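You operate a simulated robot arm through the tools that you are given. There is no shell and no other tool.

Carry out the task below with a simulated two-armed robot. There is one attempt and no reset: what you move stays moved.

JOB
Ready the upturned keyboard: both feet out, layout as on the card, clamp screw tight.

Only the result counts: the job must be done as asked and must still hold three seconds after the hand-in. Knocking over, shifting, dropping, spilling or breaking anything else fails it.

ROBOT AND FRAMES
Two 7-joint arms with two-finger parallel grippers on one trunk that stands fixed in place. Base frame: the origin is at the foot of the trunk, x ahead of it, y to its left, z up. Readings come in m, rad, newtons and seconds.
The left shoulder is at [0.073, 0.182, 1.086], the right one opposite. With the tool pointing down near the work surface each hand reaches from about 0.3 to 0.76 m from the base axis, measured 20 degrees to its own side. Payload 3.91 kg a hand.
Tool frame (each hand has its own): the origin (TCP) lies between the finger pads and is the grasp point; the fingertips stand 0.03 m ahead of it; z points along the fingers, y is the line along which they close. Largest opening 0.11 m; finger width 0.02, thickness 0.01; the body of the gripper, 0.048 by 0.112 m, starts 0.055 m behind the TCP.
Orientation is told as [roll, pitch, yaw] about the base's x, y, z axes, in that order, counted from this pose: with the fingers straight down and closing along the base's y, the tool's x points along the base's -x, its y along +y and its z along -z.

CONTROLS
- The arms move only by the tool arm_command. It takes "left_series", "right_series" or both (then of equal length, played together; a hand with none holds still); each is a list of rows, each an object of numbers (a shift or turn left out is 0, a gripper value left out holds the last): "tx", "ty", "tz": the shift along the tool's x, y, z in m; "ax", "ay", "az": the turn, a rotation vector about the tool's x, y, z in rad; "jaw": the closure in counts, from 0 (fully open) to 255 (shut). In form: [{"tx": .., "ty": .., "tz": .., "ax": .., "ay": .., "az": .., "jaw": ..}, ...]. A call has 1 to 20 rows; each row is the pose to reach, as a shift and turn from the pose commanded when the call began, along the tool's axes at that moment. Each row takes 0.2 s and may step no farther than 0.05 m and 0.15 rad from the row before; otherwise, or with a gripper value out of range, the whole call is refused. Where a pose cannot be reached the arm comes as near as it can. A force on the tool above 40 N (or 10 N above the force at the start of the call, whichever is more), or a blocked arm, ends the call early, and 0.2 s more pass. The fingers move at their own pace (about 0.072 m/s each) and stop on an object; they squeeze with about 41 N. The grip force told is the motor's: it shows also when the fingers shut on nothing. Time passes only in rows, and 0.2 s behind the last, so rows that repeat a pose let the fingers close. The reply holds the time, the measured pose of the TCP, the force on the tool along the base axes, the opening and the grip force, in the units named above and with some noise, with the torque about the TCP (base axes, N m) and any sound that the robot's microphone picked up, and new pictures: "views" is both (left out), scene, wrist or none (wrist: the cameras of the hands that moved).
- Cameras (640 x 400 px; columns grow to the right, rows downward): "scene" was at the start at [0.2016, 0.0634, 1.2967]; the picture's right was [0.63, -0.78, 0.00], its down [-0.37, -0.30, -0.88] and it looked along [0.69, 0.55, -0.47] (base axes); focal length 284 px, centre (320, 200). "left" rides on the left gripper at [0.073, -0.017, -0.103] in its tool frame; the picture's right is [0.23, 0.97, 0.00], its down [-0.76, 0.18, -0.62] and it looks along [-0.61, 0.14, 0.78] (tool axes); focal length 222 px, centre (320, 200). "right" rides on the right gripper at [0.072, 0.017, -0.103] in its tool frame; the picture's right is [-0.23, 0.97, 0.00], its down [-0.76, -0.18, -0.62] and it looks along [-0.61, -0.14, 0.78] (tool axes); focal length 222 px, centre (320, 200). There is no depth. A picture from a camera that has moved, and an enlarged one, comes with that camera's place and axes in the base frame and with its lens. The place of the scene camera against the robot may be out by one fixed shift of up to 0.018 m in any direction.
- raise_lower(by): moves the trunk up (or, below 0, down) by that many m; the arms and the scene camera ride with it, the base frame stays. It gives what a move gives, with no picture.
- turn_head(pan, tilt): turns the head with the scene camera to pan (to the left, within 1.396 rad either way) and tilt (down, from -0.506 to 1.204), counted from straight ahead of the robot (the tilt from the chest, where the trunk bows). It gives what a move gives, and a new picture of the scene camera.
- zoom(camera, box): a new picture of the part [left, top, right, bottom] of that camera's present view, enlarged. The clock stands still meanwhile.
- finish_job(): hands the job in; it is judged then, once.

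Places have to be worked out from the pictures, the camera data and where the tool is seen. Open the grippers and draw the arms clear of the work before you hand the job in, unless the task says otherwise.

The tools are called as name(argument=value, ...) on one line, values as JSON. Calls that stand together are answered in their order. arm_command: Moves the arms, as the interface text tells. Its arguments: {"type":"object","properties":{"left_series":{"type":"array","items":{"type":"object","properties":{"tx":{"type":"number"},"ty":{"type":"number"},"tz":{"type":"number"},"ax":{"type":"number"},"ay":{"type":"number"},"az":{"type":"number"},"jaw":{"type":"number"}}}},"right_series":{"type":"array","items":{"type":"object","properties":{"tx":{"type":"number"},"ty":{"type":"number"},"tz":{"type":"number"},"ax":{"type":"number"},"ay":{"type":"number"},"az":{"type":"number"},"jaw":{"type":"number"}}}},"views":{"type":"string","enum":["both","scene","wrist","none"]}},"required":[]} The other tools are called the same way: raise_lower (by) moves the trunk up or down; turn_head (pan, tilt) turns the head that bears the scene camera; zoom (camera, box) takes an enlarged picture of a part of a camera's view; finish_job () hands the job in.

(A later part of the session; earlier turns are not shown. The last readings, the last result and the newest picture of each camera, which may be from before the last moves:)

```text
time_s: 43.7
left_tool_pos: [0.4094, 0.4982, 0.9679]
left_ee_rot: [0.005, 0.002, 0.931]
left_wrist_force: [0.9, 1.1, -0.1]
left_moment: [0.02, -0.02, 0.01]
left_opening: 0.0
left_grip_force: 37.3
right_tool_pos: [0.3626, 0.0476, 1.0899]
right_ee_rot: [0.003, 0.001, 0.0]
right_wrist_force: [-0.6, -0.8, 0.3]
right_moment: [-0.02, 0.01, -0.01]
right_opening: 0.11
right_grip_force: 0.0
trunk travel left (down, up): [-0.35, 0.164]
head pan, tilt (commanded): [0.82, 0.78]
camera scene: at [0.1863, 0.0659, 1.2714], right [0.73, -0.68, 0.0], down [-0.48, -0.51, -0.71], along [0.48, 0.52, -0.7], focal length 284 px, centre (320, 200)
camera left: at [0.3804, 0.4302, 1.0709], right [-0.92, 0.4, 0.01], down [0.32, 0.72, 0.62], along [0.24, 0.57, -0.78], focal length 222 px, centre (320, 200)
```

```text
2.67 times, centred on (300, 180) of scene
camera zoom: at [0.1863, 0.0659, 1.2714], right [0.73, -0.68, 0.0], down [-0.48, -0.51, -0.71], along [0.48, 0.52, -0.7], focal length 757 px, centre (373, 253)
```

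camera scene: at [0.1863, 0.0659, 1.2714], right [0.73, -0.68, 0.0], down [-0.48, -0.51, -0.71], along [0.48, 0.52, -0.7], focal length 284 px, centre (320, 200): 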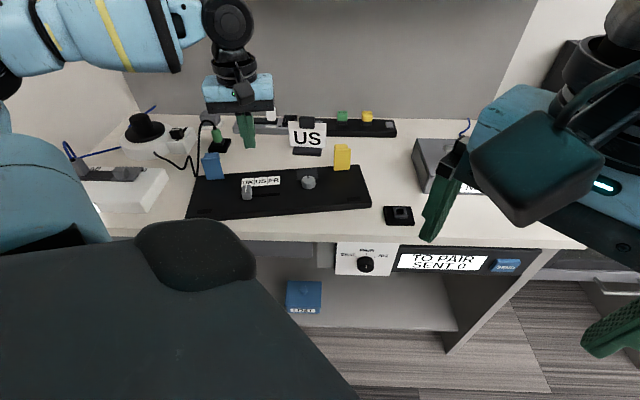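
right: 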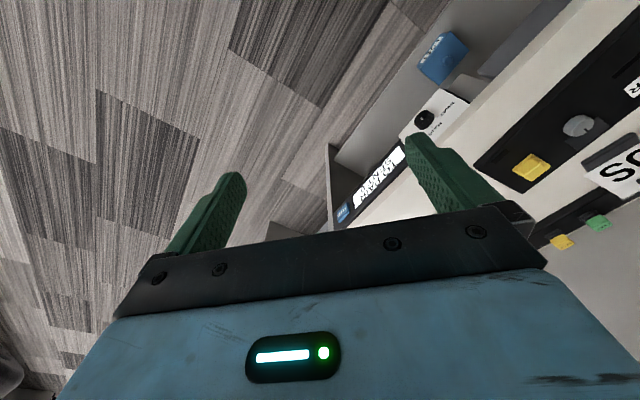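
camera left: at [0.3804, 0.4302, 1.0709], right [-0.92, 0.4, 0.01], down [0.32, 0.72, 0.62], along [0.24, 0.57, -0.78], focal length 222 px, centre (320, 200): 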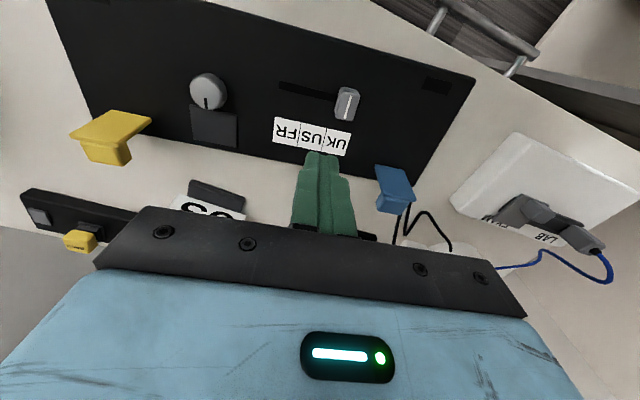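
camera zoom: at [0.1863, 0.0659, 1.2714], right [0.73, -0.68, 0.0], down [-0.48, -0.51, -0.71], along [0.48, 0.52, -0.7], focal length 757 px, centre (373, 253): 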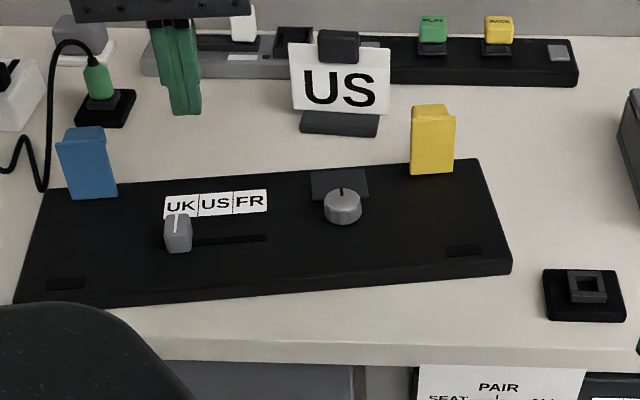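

Both feet stand upright. The label pitch is about 30 mm and the slider knob is about 15 mm nearer and 24 mm left of the TCP; I open to 50 mm, move above the slider and descend to a check height.

arm_command(left_series=[{"tx": 0.0153, "ty": 0.0237, "tz": 0.02, "jaw": 140}, {"tx": 0.0153, "ty": 0.0237, "tz": 0.06, "jaw": 140}, {"tx": 0.0153, "ty": 0.0237, "tz": 0.09, "az": 0.012, "jaw": 140}, {"tx": 0.0153, "ty": 0.0237, "tz": 0.09, "az": 0.012, "jaw": 140}], views="both")

zoom(camera="left", box=[220, 80, 420, 205])

zoom(camera="scene", box=[200, 130, 300, 192])

```text
time_s: 44.7
left_tool_pos: [0.3802, 0.499, 0.8789]
left_ee_rot: [0.007, 0.002, 0.923]
left_wrist_force: [0.0, 1.0, 0.4]
left_moment: [0.02, -0.01, 0.01]
left_opening: 0.0497
left_grip_force: 0.2
right_tool_pos: [0.3615, 0.0467, 1.0881]
right_ee_rot: [0.002, -0.001, 0.001]
right_wrist_force: [0.7, -0.2, 0.5]
right_moment: [-0.01, -0.04, 0.04]
right_opening: 0.11
right_grip_force: 0.1
trunk travel left (down, up): [-0.35, 0.164]
head pan, tilt (commanded): [0.82, 0.78]
camera scene: at [0.1864, 0.0655, 1.2714], right [0.73, -0.68, 0.0], down [-0.48, -0.51, -0.71], along [0.48, 0.52, -0.7], focal length 284 px, centre (320, 200)
camera left: at [0.3517, 0.4314, 0.9813], right [-0.91, 0.41, 0.01], down [0.32, 0.71, 0.62], along [0.25, 0.57, -0.78], focal length 222 px, centre (320, 200)
```

scene: 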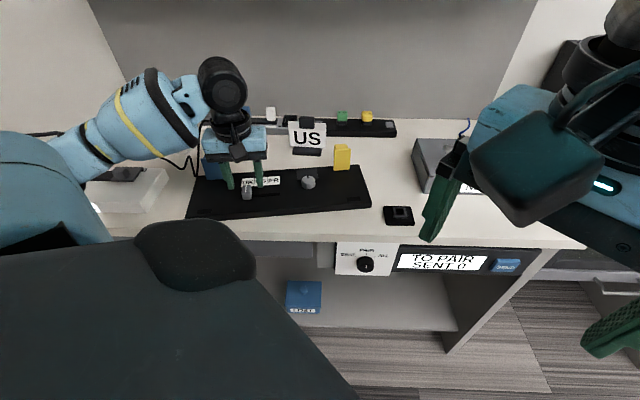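
left: 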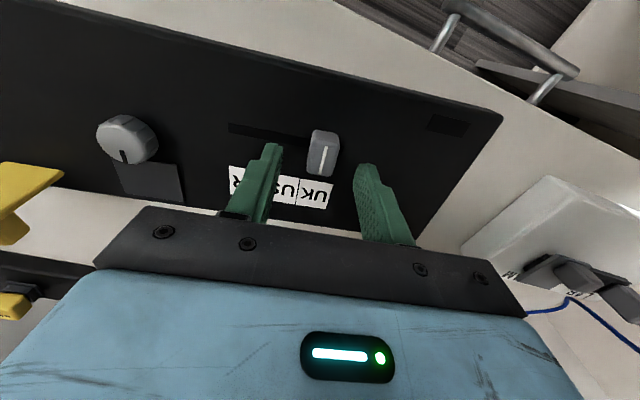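

```text
3.20 times, centred on (320, 142) of left
camera zoom: at [0.3517, 0.4314, 0.9813], right [-0.91, 0.41, 0.01], down [0.32, 0.71, 0.62], along [0.25, 0.57, -0.78], focal length 711 px, centre (320, 384)
```

zoom: 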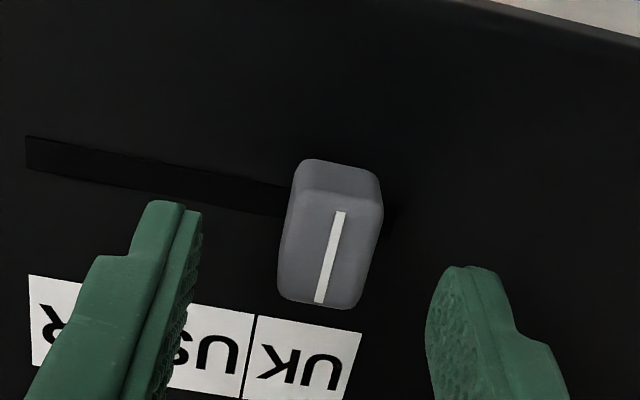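

```text
6.40 times, centred on (250, 161) of scene
camera zoom: at [0.1864, 0.0655, 1.2714], right [0.73, -0.68, 0.0], down [-0.48, -0.51, -0.71], along [0.48, 0.52, -0.7], focal length 1816 px, centre (768, 450)
```

zoom: 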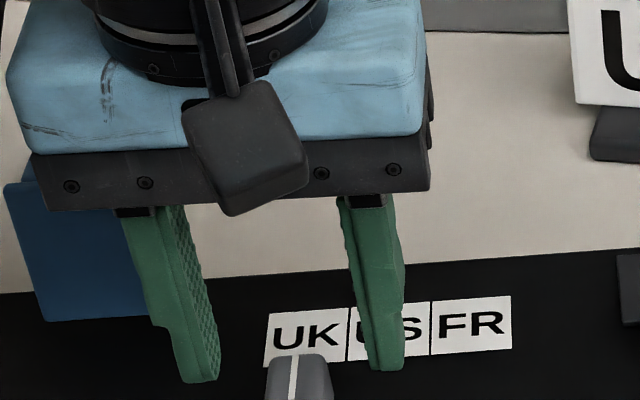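

The slider knob is 2 mm left of centre; otherwise aligned. I correct, descend to fingertips at about z 0.828, and close gently on it.

arm_command(left_series=[{"ty": 0.002, "tz": 0.01}, {"ty": 0.002, "tz": 0.021}, {"ty": 0.002, "tz": 0.021, "jaw": 180}, {"ty": 0.002, "tz": 0.021, "jaw": 220}, {"ty": 0.002, "tz": 0.021, "jaw": 240}, {"ty": 0.002, "tz": 0.021, "jaw": 240}], views="both")

zoom(camera="left", box=[220, 80, 420, 205])

zoom(camera="scene", box=[200, 150, 300, 212])

```text
time_s: 46.1
left_tool_pos: [0.3793, 0.5007, 0.8574]
left_ee_rot: [0.008, 0.002, 0.924]
left_wrist_force: [-1.3, -0.1, 1.0]
left_moment: [-0.23, -0.4, 0.73]
left_opening: 0.0193
left_grip_force: 41.1
right_tool_pos: [0.362, 0.0475, 1.0889]
right_ee_rot: [0.001, 0.002, 0.0]
right_wrist_force: [0.3, -0.7, 1.0]
right_moment: [-0.02, 0.0, 0.03]
right_opening: 0.1101
right_grip_force: 0.0
trunk travel left (down, up): [-0.35, 0.164]
head pan, tilt (commanded): [0.82, 0.78]
camera scene: at [0.1863, 0.0658, 1.2713], right [0.73, -0.68, 0.0], down [-0.48, -0.51, -0.71], along [0.48, 0.52, -0.7], focal length 284 px, centre (320, 200)
camera left: at [0.3502, 0.4332, 0.96], right [-0.91, 0.41, 0.01], down [0.32, 0.71, 0.62], along [0.25, 0.57, -0.78], focal length 222 px, centre (320, 200)
```

scene: 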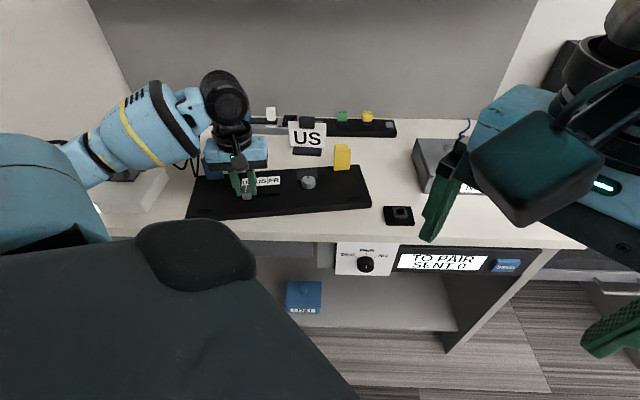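
left: 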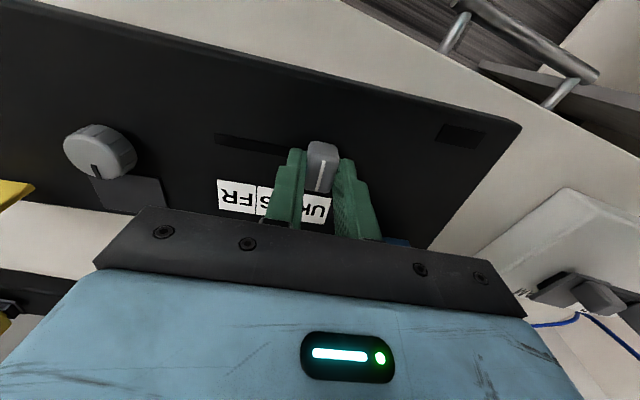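

```text
3.20 times, centred on (320, 142) of left
camera zoom: at [0.3502, 0.4332, 0.96], right [-0.91, 0.41, 0.01], down [0.32, 0.71, 0.62], along [0.25, 0.57, -0.78], focal length 711 px, centre (320, 384)
```

zoom: 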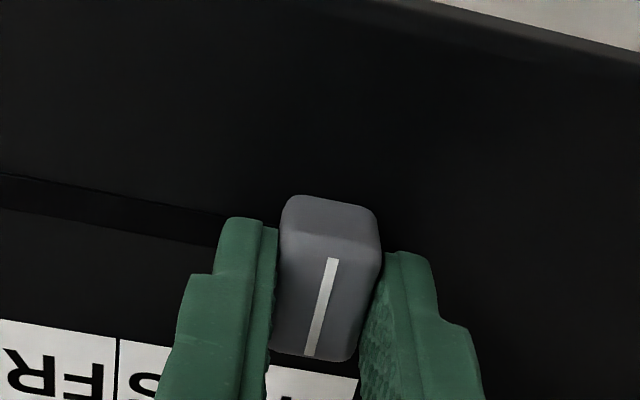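

```text
6.40 times, centred on (250, 181) of scene
camera zoom: at [0.1863, 0.0658, 1.2713], right [0.73, -0.68, 0.0], down [-0.48, -0.51, -0.71], along [0.48, 0.52, -0.7], focal length 1816 px, centre (768, 322)
```

zoom: 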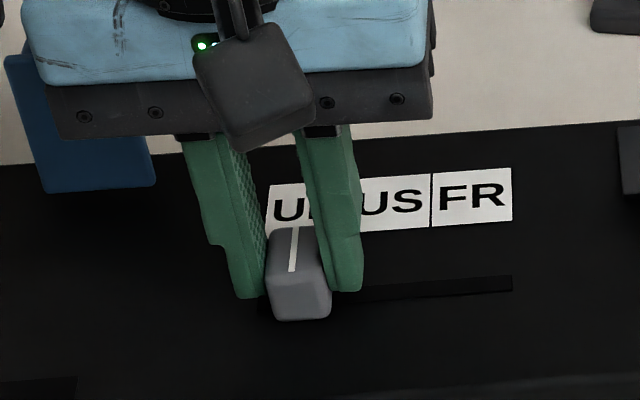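

The slider is held (19 mm). I slide it toward US, first half the 30 mm pitch, watching the force.

arm_command(left_series=[{"ty": -0.004}, {"ty": -0.008}, {"ty": -0.012}, {"ty": -0.015}, {"ty": -0.015}], views="scene")

zoom(camera="scene", box=[200, 150, 300, 212])

zoom(camera="scene", box=[180, 130, 420, 230])

```text
time_s: 47.3
left_tool_pos: [0.3915, 0.4915, 0.8577]
left_ee_rot: [0.007, 0.001, 0.922]
left_wrist_force: [1.5, 2.5, 0.1]
left_moment: [0.02, -0.48, 0.67]
left_opening: 0.0196
left_grip_force: 41.4
right_tool_pos: [0.3627, 0.0476, 1.0894]
right_ee_rot: [-0.001, 0.0, 0.0]
right_wrist_force: [-0.1, 0.2, 0.6]
right_moment: [-0.01, -0.01, 0.0]
right_opening: 0.1101
right_grip_force: 0.0
trunk travel left (down, up): [-0.35, 0.164]
head pan, tilt (commanded): [0.82, 0.78]
camera scene: at [0.1866, 0.0663, 1.2713], right [0.73, -0.68, 0.0], down [-0.48, -0.51, -0.71], along [0.48, 0.52, -0.7], focal length 284 px, centre (320, 200)
```

scene: 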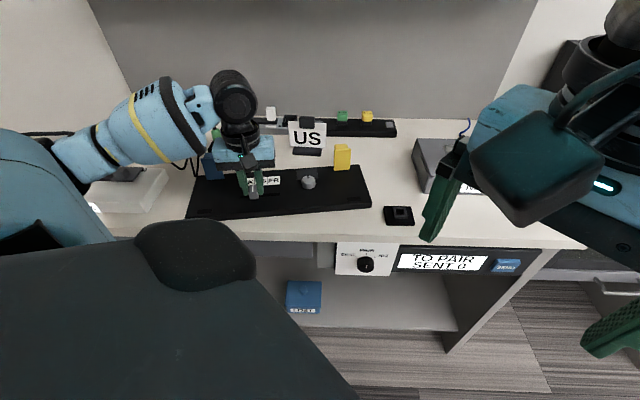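

```text
6.40 times, centred on (250, 181) of scene
camera zoom: at [0.1866, 0.0663, 1.2713], right [0.73, -0.68, 0.0], down [-0.48, -0.51, -0.71], along [0.48, 0.52, -0.7], focal length 1816 px, centre (768, 322)
```

zoom: 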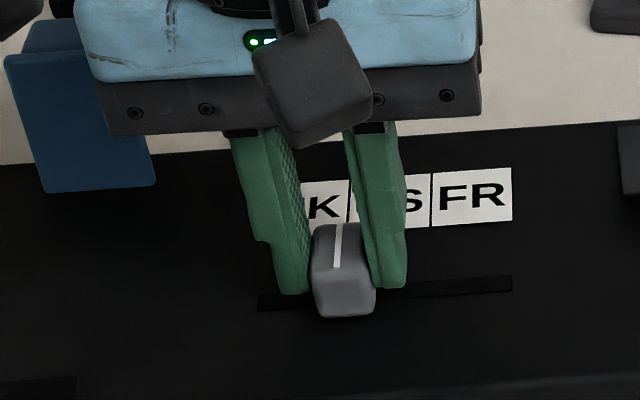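

```text
2.67 times, centred on (300, 180) of scene
camera zoom: at [0.1866, 0.0663, 1.2713], right [0.73, -0.68, 0.0], down [-0.48, -0.51, -0.71], along [0.48, 0.52, -0.7], focal length 757 px, centre (373, 253)
```

zoom: 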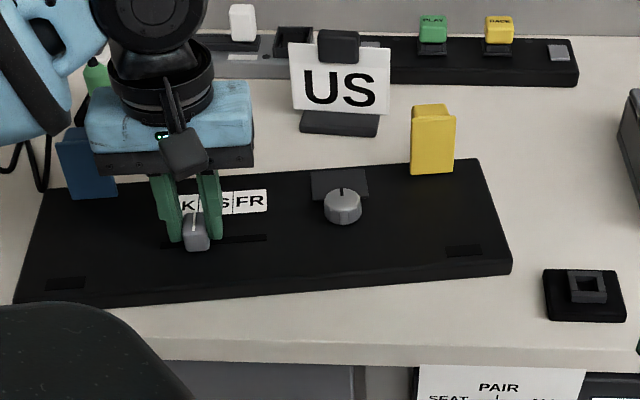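

The slider moves freely with no keyboard movement. I move it another 13 mm and check the alignment from both cameras.

arm_command(left_series=[{"ty": -0.004}, {"ty": -0.008}, {"ty": -0.012}, {"ty": -0.0135}, {"ty": -0.0135}], views="both")

zoom(camera="scene", box=[200, 150, 300, 212])

zoom(camera="left", box=[220, 80, 420, 205])

```text
time_s: 48.5
left_tool_pos: [0.4027, 0.4847, 0.857]
left_ee_rot: [0.008, 0.002, 0.921]
left_wrist_force: [2.4, 3.1, 0.8]
left_moment: [-0.07, -0.44, 0.7]
left_opening: 0.0194
left_grip_force: 40.9
right_tool_pos: [0.3631, 0.0477, 1.0886]
right_ee_rot: [0.0, -0.001, 0.0]
right_wrist_force: [0.6, -0.2, -0.2]
right_moment: [0.01, 0.03, -0.02]
right_opening: 0.1102
right_grip_force: 0.0
trunk travel left (down, up): [-0.35, 0.164]
head pan, tilt (commanded): [0.82, 0.78]
camera scene: at [0.1866, 0.0663, 1.2713], right [0.73, -0.68, 0.0], down [-0.48, -0.51, -0.71], along [0.48, 0.52, -0.7], focal length 284 px, centre (320, 200)
camera left: at [0.3725, 0.4163, 0.9601], right [-0.91, 0.41, 0.01], down [0.32, 0.71, 0.62], along [0.25, 0.57, -0.78], focal length 222 px, centre (320, 200)
```

scene: 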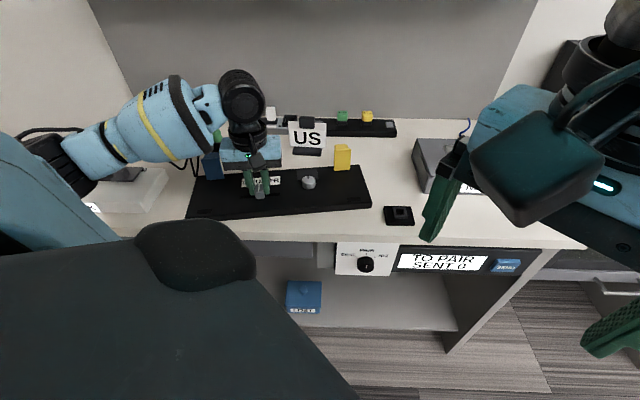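
left: 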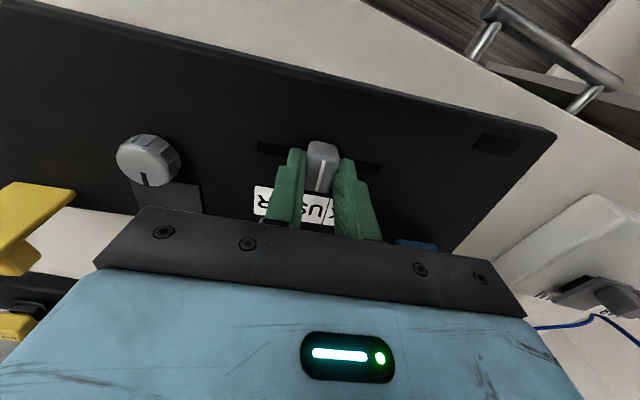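

```text
6.40 times, centred on (250, 181) of scene
camera zoom: at [0.1866, 0.0663, 1.2713], right [0.73, -0.68, 0.0], down [-0.48, -0.51, -0.71], along [0.48, 0.52, -0.7], focal length 1816 px, centre (768, 322)
```

zoom: 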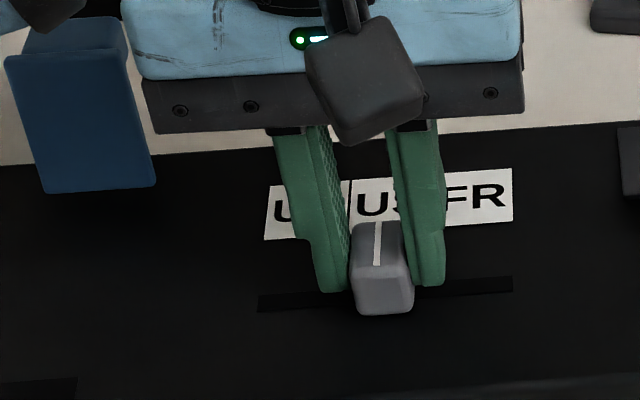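

```text
3.20 times, centred on (320, 142) of left
camera zoom: at [0.3725, 0.4163, 0.9601], right [-0.91, 0.41, 0.01], down [0.32, 0.71, 0.62], along [0.25, 0.57, -0.78], focal length 711 px, centre (320, 384)
```

zoom: 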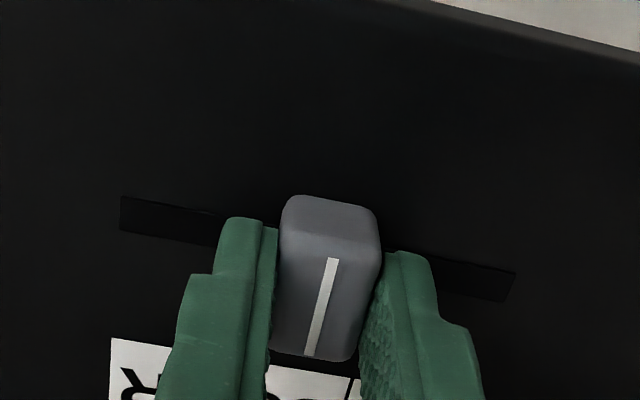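

The slot ends show the slider exactly at mid-slot, under US. I release it and rise, then move above the clamp knob about 10 cm to the right.

arm_command(left_series=[{"jaw": 190}, {"jaw": 140}, {"jaw": 140}, {"jaw": 140, "tz": -0.03}, {"jaw": 140, "tz": -0.07}, {"jaw": 140, "tz": -0.09, "ty": -0.03}, {"jaw": 110, "tz": -0.09, "ty": -0.07, "tx": -0.005}, {"jaw": 110, "tz": -0.09, "ty": -0.1, "tx": -0.01}, {"jaw": 110, "tz": -0.09, "ty": -0.1, "tx": -0.01}], views="both")

zoom(camera="scene", box=[180, 130, 420, 230])

zoom(camera="left", box=[220, 60, 460, 210])

```text
time_s: 50.5
left_tool_pos: [0.4884, 0.4301, 0.9476]
left_ee_rot: [0.006, 0.002, 0.919]
left_wrist_force: [0.3, -0.9, 0.1]
left_moment: [-0.01, 0.01, -0.01]
left_opening: 0.0626
left_grip_force: 0.0
right_tool_pos: [0.3621, 0.0478, 1.0885]
right_ee_rot: [0.002, 0.002, -0.001]
right_wrist_force: [-0.2, -0.5, -0.3]
right_moment: [-0.04, -0.03, 0.02]
right_opening: 0.1097
right_grip_force: 0.0
trunk travel left (down, up): [-0.35, 0.164]
head pan, tilt (commanded): [0.82, 0.78]
camera scene: at [0.1859, 0.0658, 1.2714], right [0.73, -0.68, 0.0], down [-0.48, -0.51, -0.71], along [0.48, 0.52, -0.7], focal length 284 px, centre (320, 200)
camera left: at [0.4583, 0.3624, 1.0492], right [-0.91, 0.41, 0.01], down [0.32, 0.71, 0.62], along [0.25, 0.57, -0.78], focal length 222 px, centre (320, 200)
```

scene: 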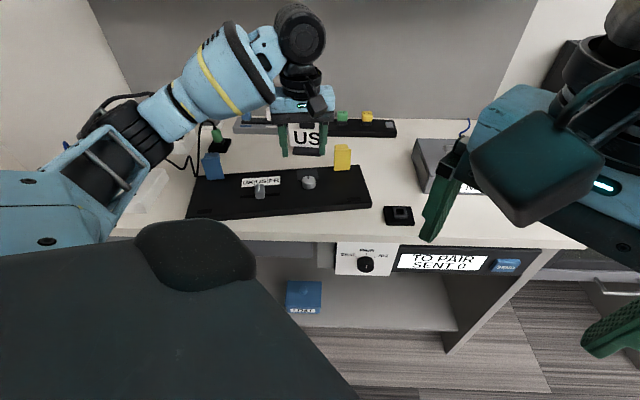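
left: 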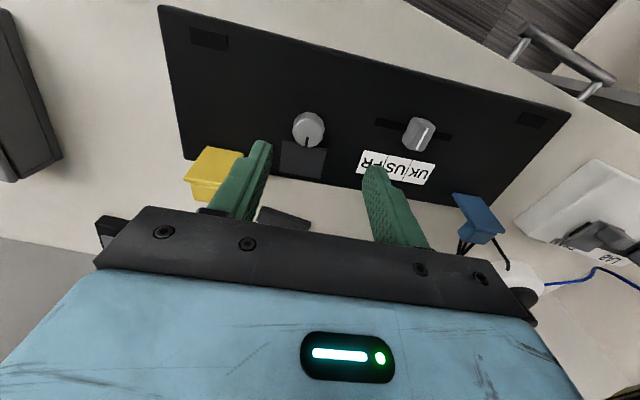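

```text
2.67 times, centred on (300, 180) of scene
camera zoom: at [0.1859, 0.0658, 1.2714], right [0.73, -0.68, 0.0], down [-0.48, -0.51, -0.71], along [0.48, 0.52, -0.7], focal length 757 px, centre (373, 253)
```

zoom: 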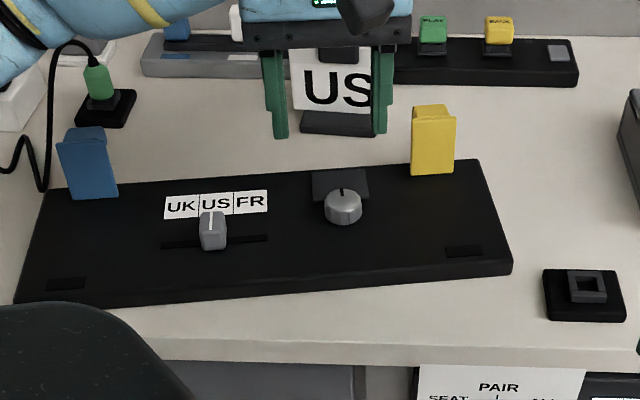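

```text
2.67 times, centred on (340, 135) of left
camera zoom: at [0.4583, 0.3624, 1.0492], right [-0.91, 0.41, 0.01], down [0.32, 0.71, 0.62], along [0.25, 0.57, -0.78], focal length 592 px, centre (267, 373)
```

zoom: 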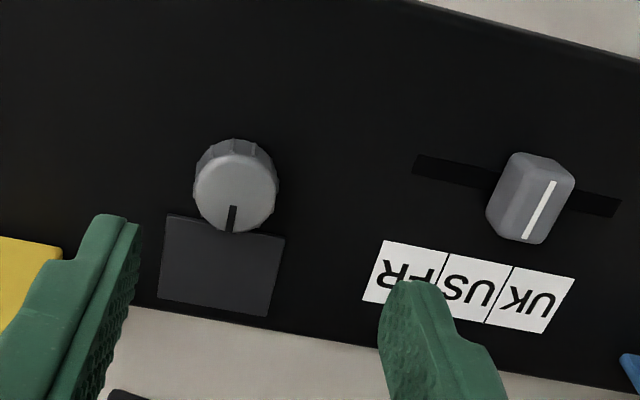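

The slider is at US. The knob (about 30 mm wide) is roughly 10 mm further back and 10 mm right of the TCP; I centre above it and pre-rotate the wrist counter-clockwise by 1 rad in free air to gain clockwise stroke.

arm_command(left_series=[{"tx": -0.005, "ty": -0.005, "az": -0.14}, {"tx": -0.0105, "ty": -0.0097, "az": -0.28}, {"tx": -0.0105, "ty": -0.0097, "az": -0.42}, {"tx": -0.0105, "ty": -0.0097, "az": -0.56}, {"tx": -0.0105, "ty": -0.0097, "az": -0.7}, {"tx": -0.0105, "ty": -0.0097, "az": -0.84}, {"tx": -0.0105, "ty": -0.0097, "az": -0.98}], views="both")

zoom(camera="left", box=[200, 60, 440, 210])

zoom(camera="scene", box=[200, 150, 300, 212])

```text
time_s: 52.1
left_tool_pos: [0.5009, 0.4335, 0.9467]
left_ee_rot: [0.006, -0.006, 1.904]
left_wrist_force: [-0.1, -1.0, -0.4]
left_moment: [0.01, 0.0, -0.03]
left_opening: 0.0624
left_grip_force: 0.0
right_tool_pos: [0.3613, 0.0475, 1.0892]
right_ee_rot: [0.003, 0.002, 0.0]
right_wrist_force: [0.7, -0.2, 0.3]
right_moment: [-0.02, -0.01, 0.04]
right_opening: 0.1101
right_grip_force: 0.1
trunk travel left (down, up): [-0.35, 0.164]
head pan, tilt (commanded): [0.82, 0.78]
camera scene: at [0.1863, 0.0658, 1.2714], right [0.73, -0.68, 0.0], down [-0.48, -0.51, -0.71], along [0.48, 0.52, -0.7], focal length 284 px, centre (320, 200)
camera left: at [0.5425, 0.3708, 1.0488], right [-0.85, -0.53, 0.0], down [-0.41, 0.66, 0.63], along [-0.34, 0.53, -0.78], focal length 222 px, centre (320, 200)
```

scene: 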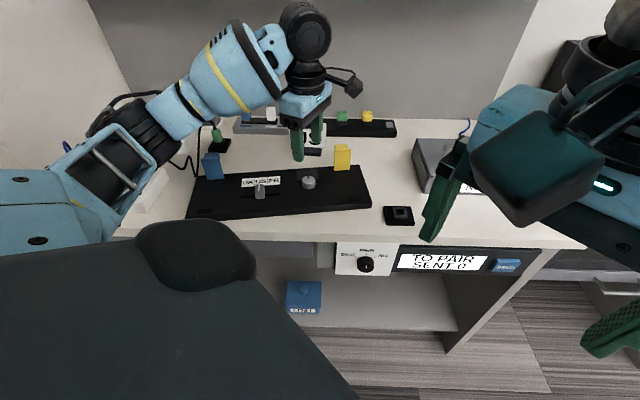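
left: 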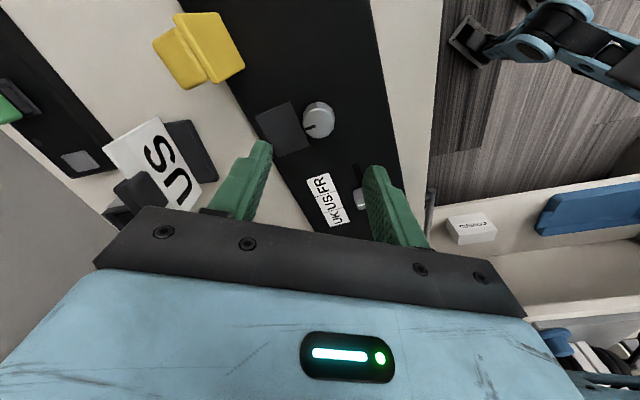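

```text
2.67 times, centred on (320, 135) of left
camera zoom: at [0.5425, 0.3708, 1.0488], right [-0.85, -0.53, 0.0], down [-0.41, 0.66, 0.63], along [-0.34, 0.53, -0.78], focal length 592 px, centre (320, 373)
```

zoom: 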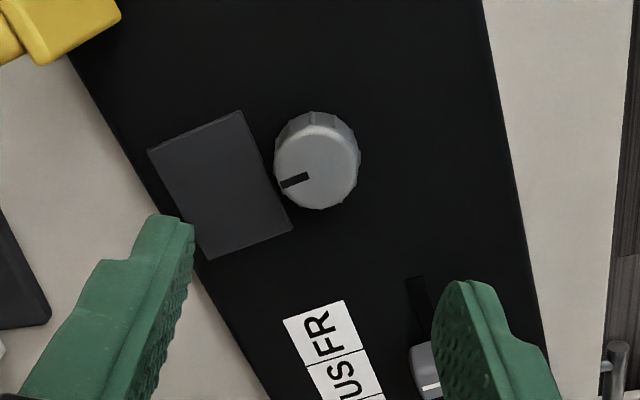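

```text
6.40 times, centred on (250, 181) of scene
camera zoom: at [0.1863, 0.0658, 1.2714], right [0.73, -0.68, 0.0], down [-0.48, -0.51, -0.71], along [0.48, 0.52, -0.7], focal length 1816 px, centre (768, 322)
```

zoom: 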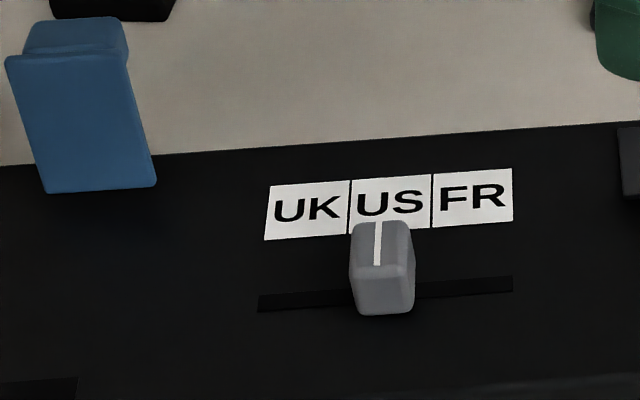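

The slider's base sits in the middle of its slot under US. The knob is at about (0.5025, 0.433) with its top near z 0.841, within 2 mm of the TCP; I correct and descend around it.

arm_command(left_series=[{"tx": 0.001, "ty": -0.0013, "tz": 0.03}, {"tx": 0.001, "ty": -0.0013, "tz": 0.06}, {"tx": 0.001, "ty": -0.0013, "tz": 0.075}, {"tx": 0.001, "ty": -0.0013, "tz": 0.075}], views="both")

zoom(camera="left", box=[220, 80, 420, 205])

zoom(camera="scene", box=[260, 140, 360, 202])

```text
time_s: 53.1
left_tool_pos: [0.5035, 0.4329, 0.8716]
left_ee_rot: [0.005, -0.004, 1.901]
left_wrist_force: [0.4, -0.4, 0.9]
left_moment: [-0.04, -0.01, -0.01]
left_opening: 0.0625
left_grip_force: 0.1
right_tool_pos: [0.3625, 0.0465, 1.0889]
right_ee_rot: [0.002, 0.0, 0.0]
right_wrist_force: [0.0, -0.4, -0.4]
right_moment: [-0.02, -0.02, 0.0]
right_opening: 0.1101
right_grip_force: 0.1
trunk travel left (down, up): [-0.35, 0.164]
head pan, tilt (commanded): [0.82, 0.78]
camera scene: at [0.1862, 0.0657, 1.2714], right [0.73, -0.68, 0.0], down [-0.48, -0.51, -0.71], along [0.48, 0.52, -0.7], focal length 284 px, centre (320, 200)
camera left: at [0.5433, 0.3703, 0.9737], right [-0.85, -0.53, 0.0], down [-0.41, 0.66, 0.63], along [-0.34, 0.53, -0.78], focal length 222 px, centre (320, 200)
```

scene: 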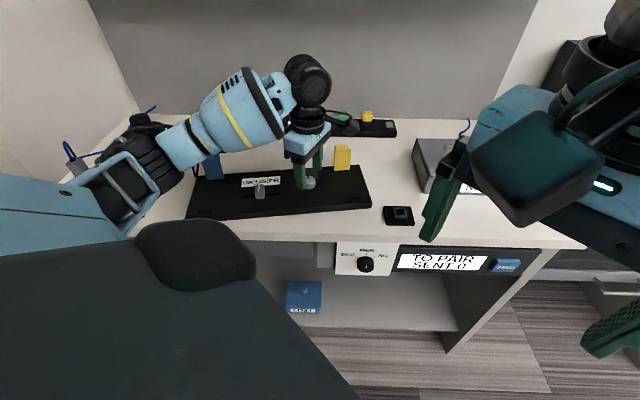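
left: 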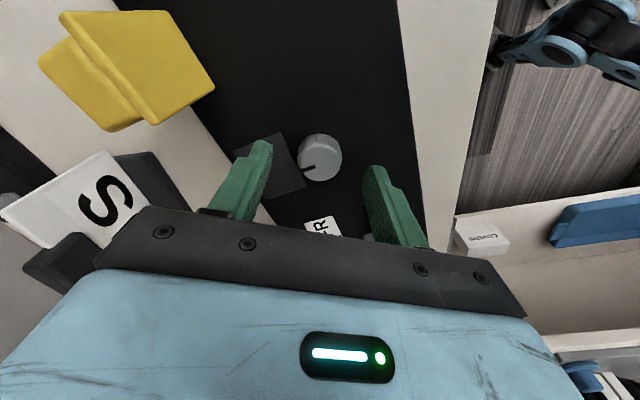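

```text
3.20 times, centred on (320, 142) of left
camera zoom: at [0.5433, 0.3703, 0.9737], right [-0.85, -0.53, 0.0], down [-0.41, 0.66, 0.63], along [-0.34, 0.53, -0.78], focal length 711 px, centre (320, 384)
```

zoom: 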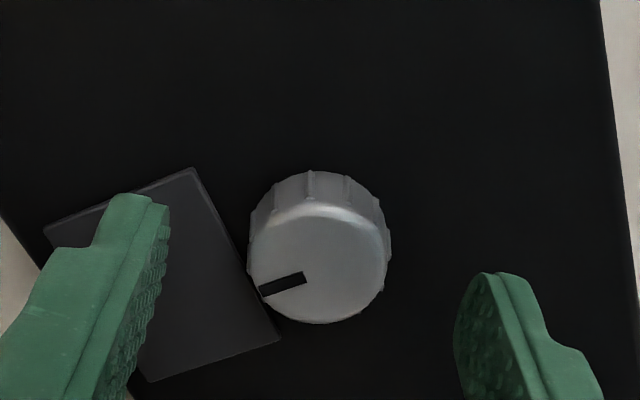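

```text
6.40 times, centred on (310, 171) of scene
camera zoom: at [0.1862, 0.0657, 1.2714], right [0.73, -0.68, 0.0], down [-0.48, -0.51, -0.71], along [0.48, 0.52, -0.7], focal length 1816 px, centre (384, 386)
```

zoom: 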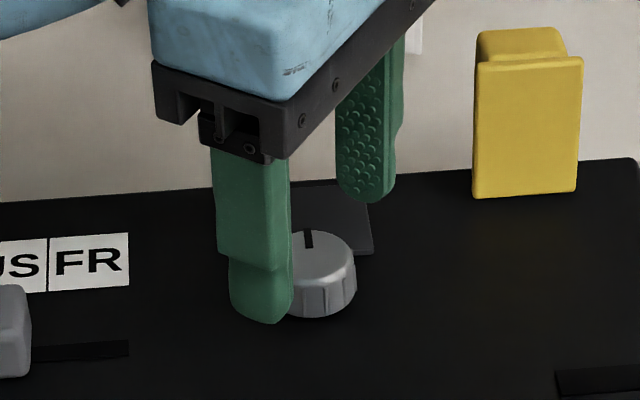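

The knob is centred to about 1.6 mm. I correct, descend to z≈0.857 and close on the knob.

arm_command(left_series=[{"tx": 0.0016, "tz": 0.008}, {"tx": 0.0016, "tz": 0.0145}, {"tx": 0.0016, "tz": 0.0145, "jaw": 150}, {"tx": 0.0016, "tz": 0.0145, "jaw": 190}, {"tx": 0.0016, "tz": 0.0145, "jaw": 255}, {"tx": 0.0016, "tz": 0.0145, "jaw": 255}], views="both")

zoom(camera="left", box=[220, 80, 420, 205])

zoom(camera="scene", box=[260, 140, 360, 202])

```text
time_s: 54.5
left_tool_pos: [0.5039, 0.4313, 0.8584]
left_ee_rot: [0.006, -0.005, 1.902]
left_wrist_force: [-3.4, -1.3, -0.2]
left_moment: [0.01, 0.14, 0.01]
left_opening: 0.0304
left_grip_force: 40.7
right_tool_pos: [0.3624, 0.0478, 1.0886]
right_ee_rot: [0.003, -0.001, -0.001]
right_wrist_force: [-0.3, 0.3, 0.6]
right_moment: [-0.05, 0.0, -0.03]
right_opening: 0.11
right_grip_force: 0.0
trunk travel left (down, up): [-0.35, 0.164]
head pan, tilt (commanded): [0.82, 0.78]
camera scene: at [0.186, 0.0657, 1.2714], right [0.73, -0.68, 0.0], down [-0.48, -0.51, -0.71], along [0.48, 0.52, -0.7], focal length 284 px, centre (320, 200)
camera left: at [0.5439, 0.3686, 0.9594], right [-0.85, -0.53, 0.0], down [-0.41, 0.66, 0.63], along [-0.34, 0.53, -0.78], focal length 222 px, centre (320, 200)
```

scene: 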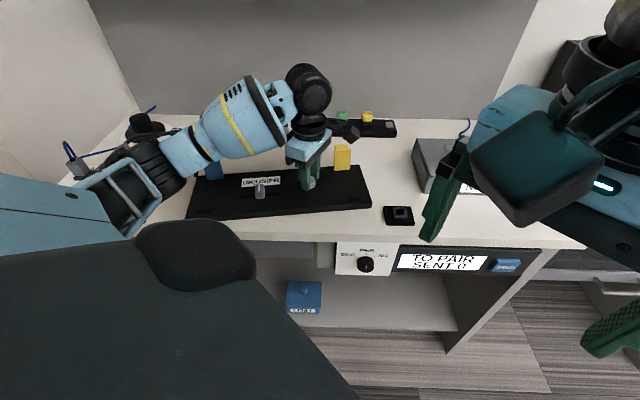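
left: 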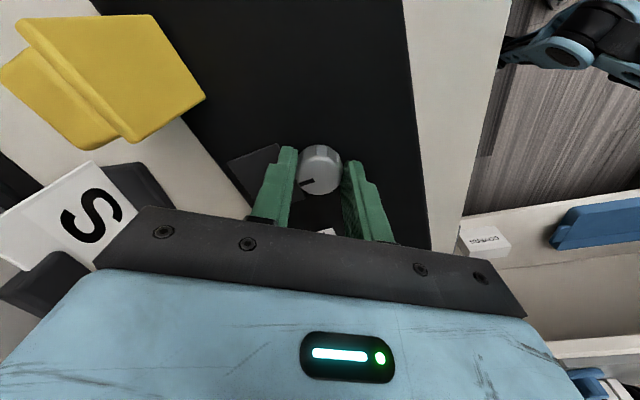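

```text
3.20 times, centred on (320, 142) of left
camera zoom: at [0.5439, 0.3686, 0.9594], right [-0.85, -0.53, 0.0], down [-0.41, 0.66, 0.63], along [-0.34, 0.53, -0.78], focal length 711 px, centre (320, 384)
```

zoom: 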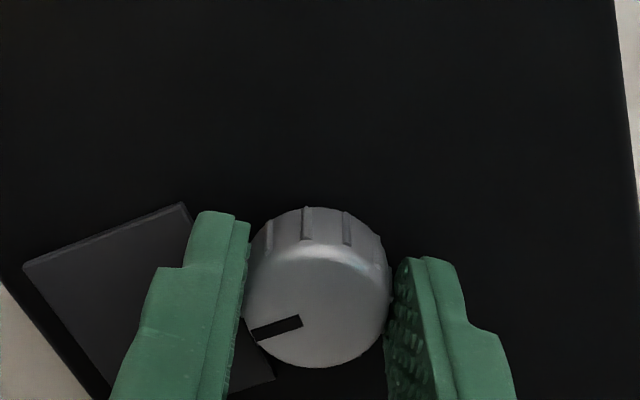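

```text
6.40 times, centred on (310, 171) of scene
camera zoom: at [0.186, 0.0657, 1.2714], right [0.73, -0.68, 0.0], down [-0.48, -0.51, -0.71], along [0.48, 0.52, -0.7], focal length 1816 px, centre (384, 386)
```

zoom: 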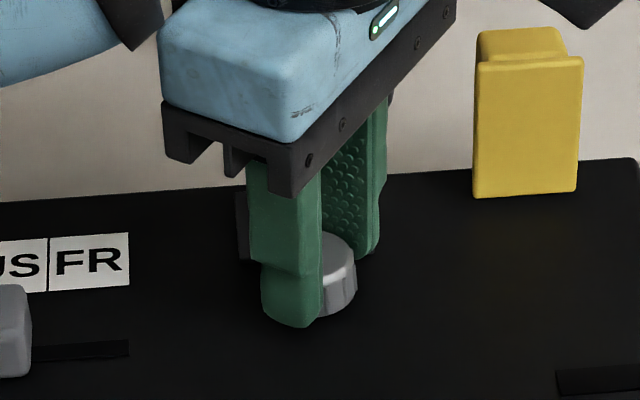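

Knob gripped at 30 mm, centred. I turn it clockwise 0.3 rad first and watch the torque.

arm_command(left_series=[{"az": 0.1}, {"az": 0.2}, {"az": 0.3}, {"az": 0.3}], views="both")

zoom(camera="left", box=[220, 80, 420, 205])

zoom(camera="scene", box=[180, 130, 420, 230])

```text
time_s: 55.5
left_tool_pos: [0.5039, 0.4318, 0.858]
left_ee_rot: [0.008, -0.003, 1.6]
left_wrist_force: [-4.9, 1.4, 0.0]
left_moment: [0.64, 0.25, 0.0]
left_opening: 0.0305
left_grip_force: 41.1
right_tool_pos: [0.3612, 0.0477, 1.0902]
right_ee_rot: [0.002, 0.0, 0.001]
right_wrist_force: [-0.3, 0.0, 0.4]
right_moment: [-0.02, 0.05, 0.0]
right_opening: 0.1099
right_grip_force: 0.1
trunk travel left (down, up): [-0.35, 0.164]
head pan, tilt (commanded): [0.82, 0.78]
camera scene: at [0.1858, 0.0659, 1.2714], right [0.73, -0.68, 0.0], down [-0.48, -0.51, -0.71], along [0.48, 0.52, -0.7], focal length 284 px, centre (320, 200)
camera left: at [0.5233, 0.3602, 0.9595], right [-0.97, -0.26, 0.01], down [-0.2, 0.75, 0.63], along [-0.17, 0.61, -0.78], focal length 222 px, centre (320, 200)
```

scene: 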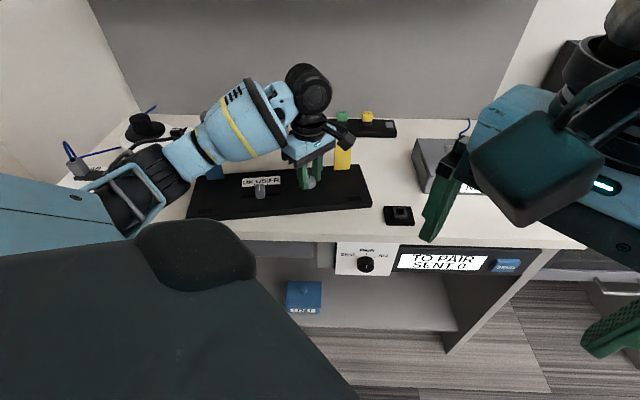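
left: 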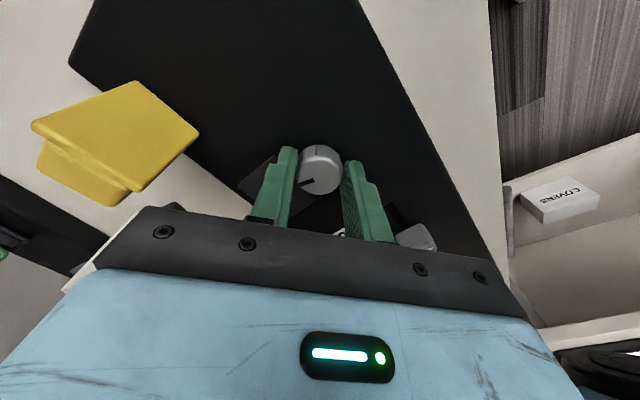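

```text
3.20 times, centred on (320, 142) of left
camera zoom: at [0.5233, 0.3602, 0.9595], right [-0.97, -0.26, 0.01], down [-0.2, 0.75, 0.63], along [-0.17, 0.61, -0.78], focal length 711 px, centre (320, 384)
```

zoom: 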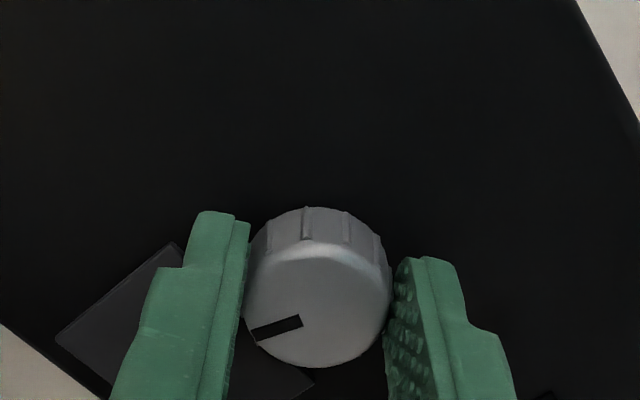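

```text
2.67 times, centred on (300, 180) of scene
camera zoom: at [0.1858, 0.0659, 1.2714], right [0.73, -0.68, 0.0], down [-0.48, -0.51, -0.71], along [0.48, 0.52, -0.7], focal length 757 px, centre (373, 253)
```

zoom: 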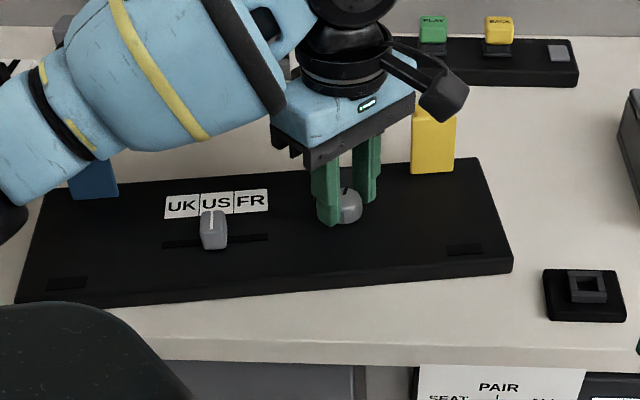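

The knob turns freely with the gripper (mark moves with it, torque ≈ 0, keyboard still). I continue clockwise by 0.5 rad.

arm_command(left_series=[{"az": 0.1}, {"az": 0.2}, {"az": 0.3}, {"az": 0.4}, {"az": 0.5}], views="none")

zoom(camera="left", box=[220, 80, 420, 205])

zoom(camera="scene", box=[180, 130, 420, 230])

```text
time_s: 56.7
left_tool_pos: [0.5033, 0.4318, 0.8574]
left_ee_rot: [0.006, -0.001, 1.099]
left_wrist_force: [-6.6, 4.4, 0.2]
left_moment: [0.67, -0.13, 0.04]
left_opening: 0.0305
left_grip_force: 41.1
right_tool_pos: [0.3609, 0.0484, 1.0893]
right_ee_rot: [-0.001, -0.001, 0.0]
right_wrist_force: [0.6, -0.5, 1.0]
right_moment: [0.01, -0.01, 0.0]
right_opening: 0.1099
right_grip_force: 0.0
trunk travel left (down, up): [-0.35, 0.164]
head pan, tilt (commanded): [0.82, 0.78]
```

```text
3.20 times, centred on (320, 142) of left
camera zoom: at [0.4861, 0.36, 0.96], right [-0.97, 0.24, 0.01], down [0.19, 0.76, 0.62], along [0.14, 0.61, -0.78], focal length 711 px, centre (320, 384)
```

zoom: 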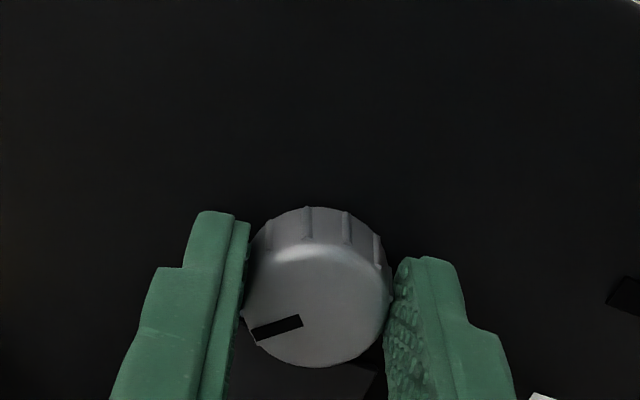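

```text
2.67 times, centred on (300, 180) of scene
camera zoom: at [0.1855, 0.0661, 1.2715], right [0.73, -0.68, 0.0], down [-0.48, -0.51, -0.71], along [0.49, 0.52, -0.7], focal length 757 px, centre (373, 253)
```

zoom: 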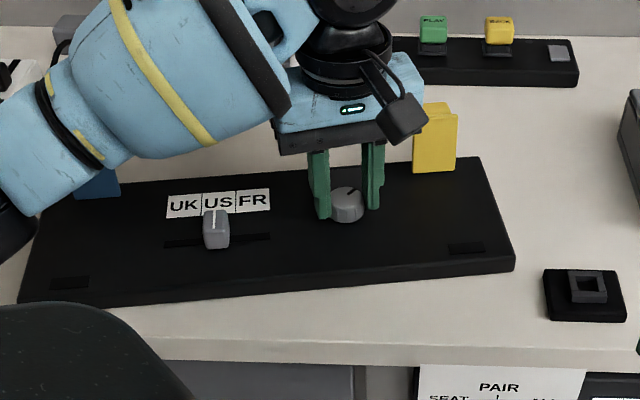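

Turned 0.8 rad in total, still no axial torque, only a ~8 N side load from a small centring error. I relieve that by 1.5 mm and continue clockwise another 0.5 rad.

arm_command(left_series=[{"ty": 0.0015, "az": 0.1}, {"ty": 0.0015, "az": 0.2}, {"ty": 0.0015, "az": 0.3}, {"ty": 0.0015, "az": 0.4}, {"ty": 0.0015, "az": 0.5}], views="none")

zoom(camera="left", box=[220, 80, 420, 205])

zoom(camera="scene", box=[180, 130, 420, 230])

```text
time_s: 57.9
left_tool_pos: [0.5019, 0.4329, 0.8573]
left_ee_rot: [0.005, 0.003, 0.6]
left_wrist_force: [-6.6, 7.3, 3.5]
left_moment: [0.83, -0.54, 0.03]
left_opening: 0.0304
left_grip_force: 41.1
right_tool_pos: [0.3615, 0.0474, 1.0895]
right_ee_rot: [-0.001, 0.0, 0.0]
right_wrist_force: [-0.8, -0.5, 0.2]
right_moment: [0.0, -0.02, -0.03]
right_opening: 0.1103
right_grip_force: 0.0
trunk travel left (down, up): [-0.35, 0.164]
head pan, tilt (commanded): [0.82, 0.78]
```

```text
3.20 times, centred on (320, 142) of left
camera zoom: at [0.4522, 0.3783, 0.9603], right [-0.74, 0.68, 0.01], down [0.53, 0.57, 0.62], along [0.42, 0.46, -0.78], focal length 711 px, centre (320, 384)
```

zoom: 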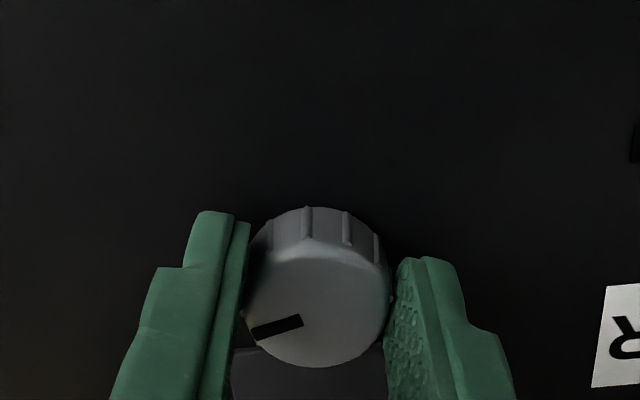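

```text
2.67 times, centred on (300, 180) of scene
camera zoom: at [0.1853, 0.0663, 1.2715], right [0.73, -0.68, 0.0], down [-0.48, -0.51, -0.71], along [0.49, 0.52, -0.7], focal length 757 px, centre (373, 253)
```

zoom: 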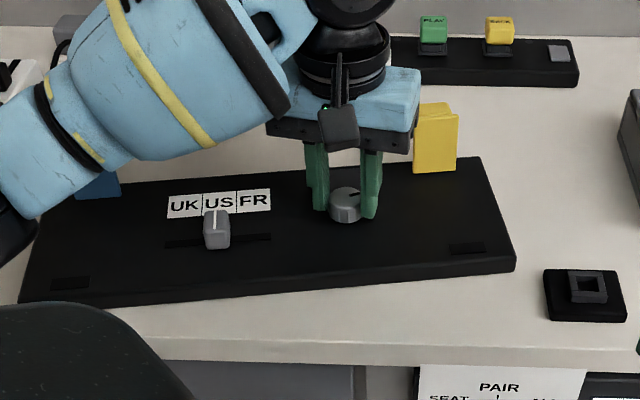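

Still no axial torque after 1.3 rad. I relieve the side load by 2 mm along the closing axis and continue another 0.5 rad.

arm_command(left_series=[{"ty": 0.002, "az": 0.0}, {"ty": 0.002, "az": 0.1}, {"ty": 0.0018, "az": 0.2}, {"ty": 0.0018, "az": 0.3}, {"ty": 0.0018, "az": 0.4}, {"ty": 0.0018, "az": 0.5}], views="none")

zoom(camera="left", box=[220, 80, 420, 205])

zoom(camera="scene", box=[180, 130, 420, 230])

```text
time_s: 59.3
left_tool_pos: [0.5011, 0.4348, 0.8574]
left_ee_rot: [0.005, 0.007, 0.101]
left_wrist_force: [0.1, 11.9, 6.1]
left_moment: [0.6, -0.65, 0.06]
left_opening: 0.0303
left_grip_force: 41.0
right_tool_pos: [0.3614, 0.0481, 1.0891]
right_ee_rot: [-0.002, 0.0, 0.0]
right_wrist_force: [0.1, 0.7, 0.0]
right_moment: [-0.02, 0.01, 0.01]
right_opening: 0.1097
right_grip_force: 0.1
trunk travel left (down, up): [-0.35, 0.164]
head pan, tilt (commanded): [0.82, 0.78]
```

```text
3.20 times, centred on (320, 142) of left
camera zoom: at [0.4314, 0.4108, 0.9604], right [-0.32, 0.95, 0.01], down [0.74, 0.25, 0.62], along [0.58, 0.21, -0.78], focal length 711 px, centre (320, 384)
```

zoom: 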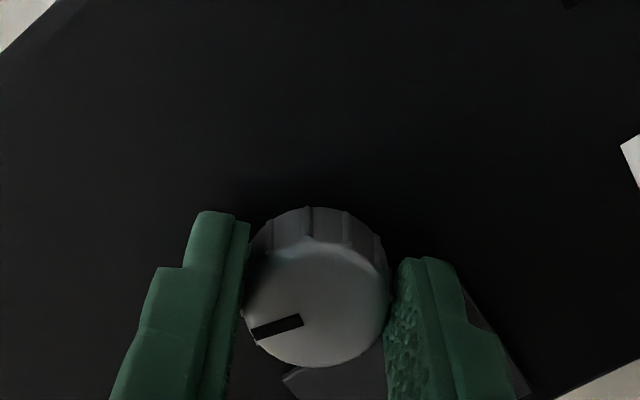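

```text
2.67 times, centred on (300, 180) of scene
camera zoom: at [0.1857, 0.0666, 1.2714], right [0.73, -0.68, 0.0], down [-0.48, -0.51, -0.71], along [0.49, 0.52, -0.7], focal length 757 px, centre (373, 253)
```

zoom: 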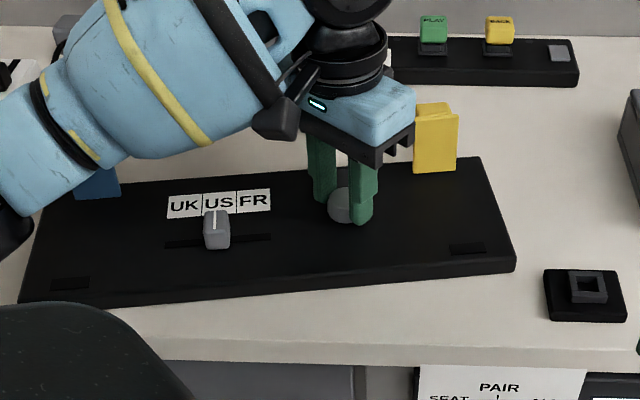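

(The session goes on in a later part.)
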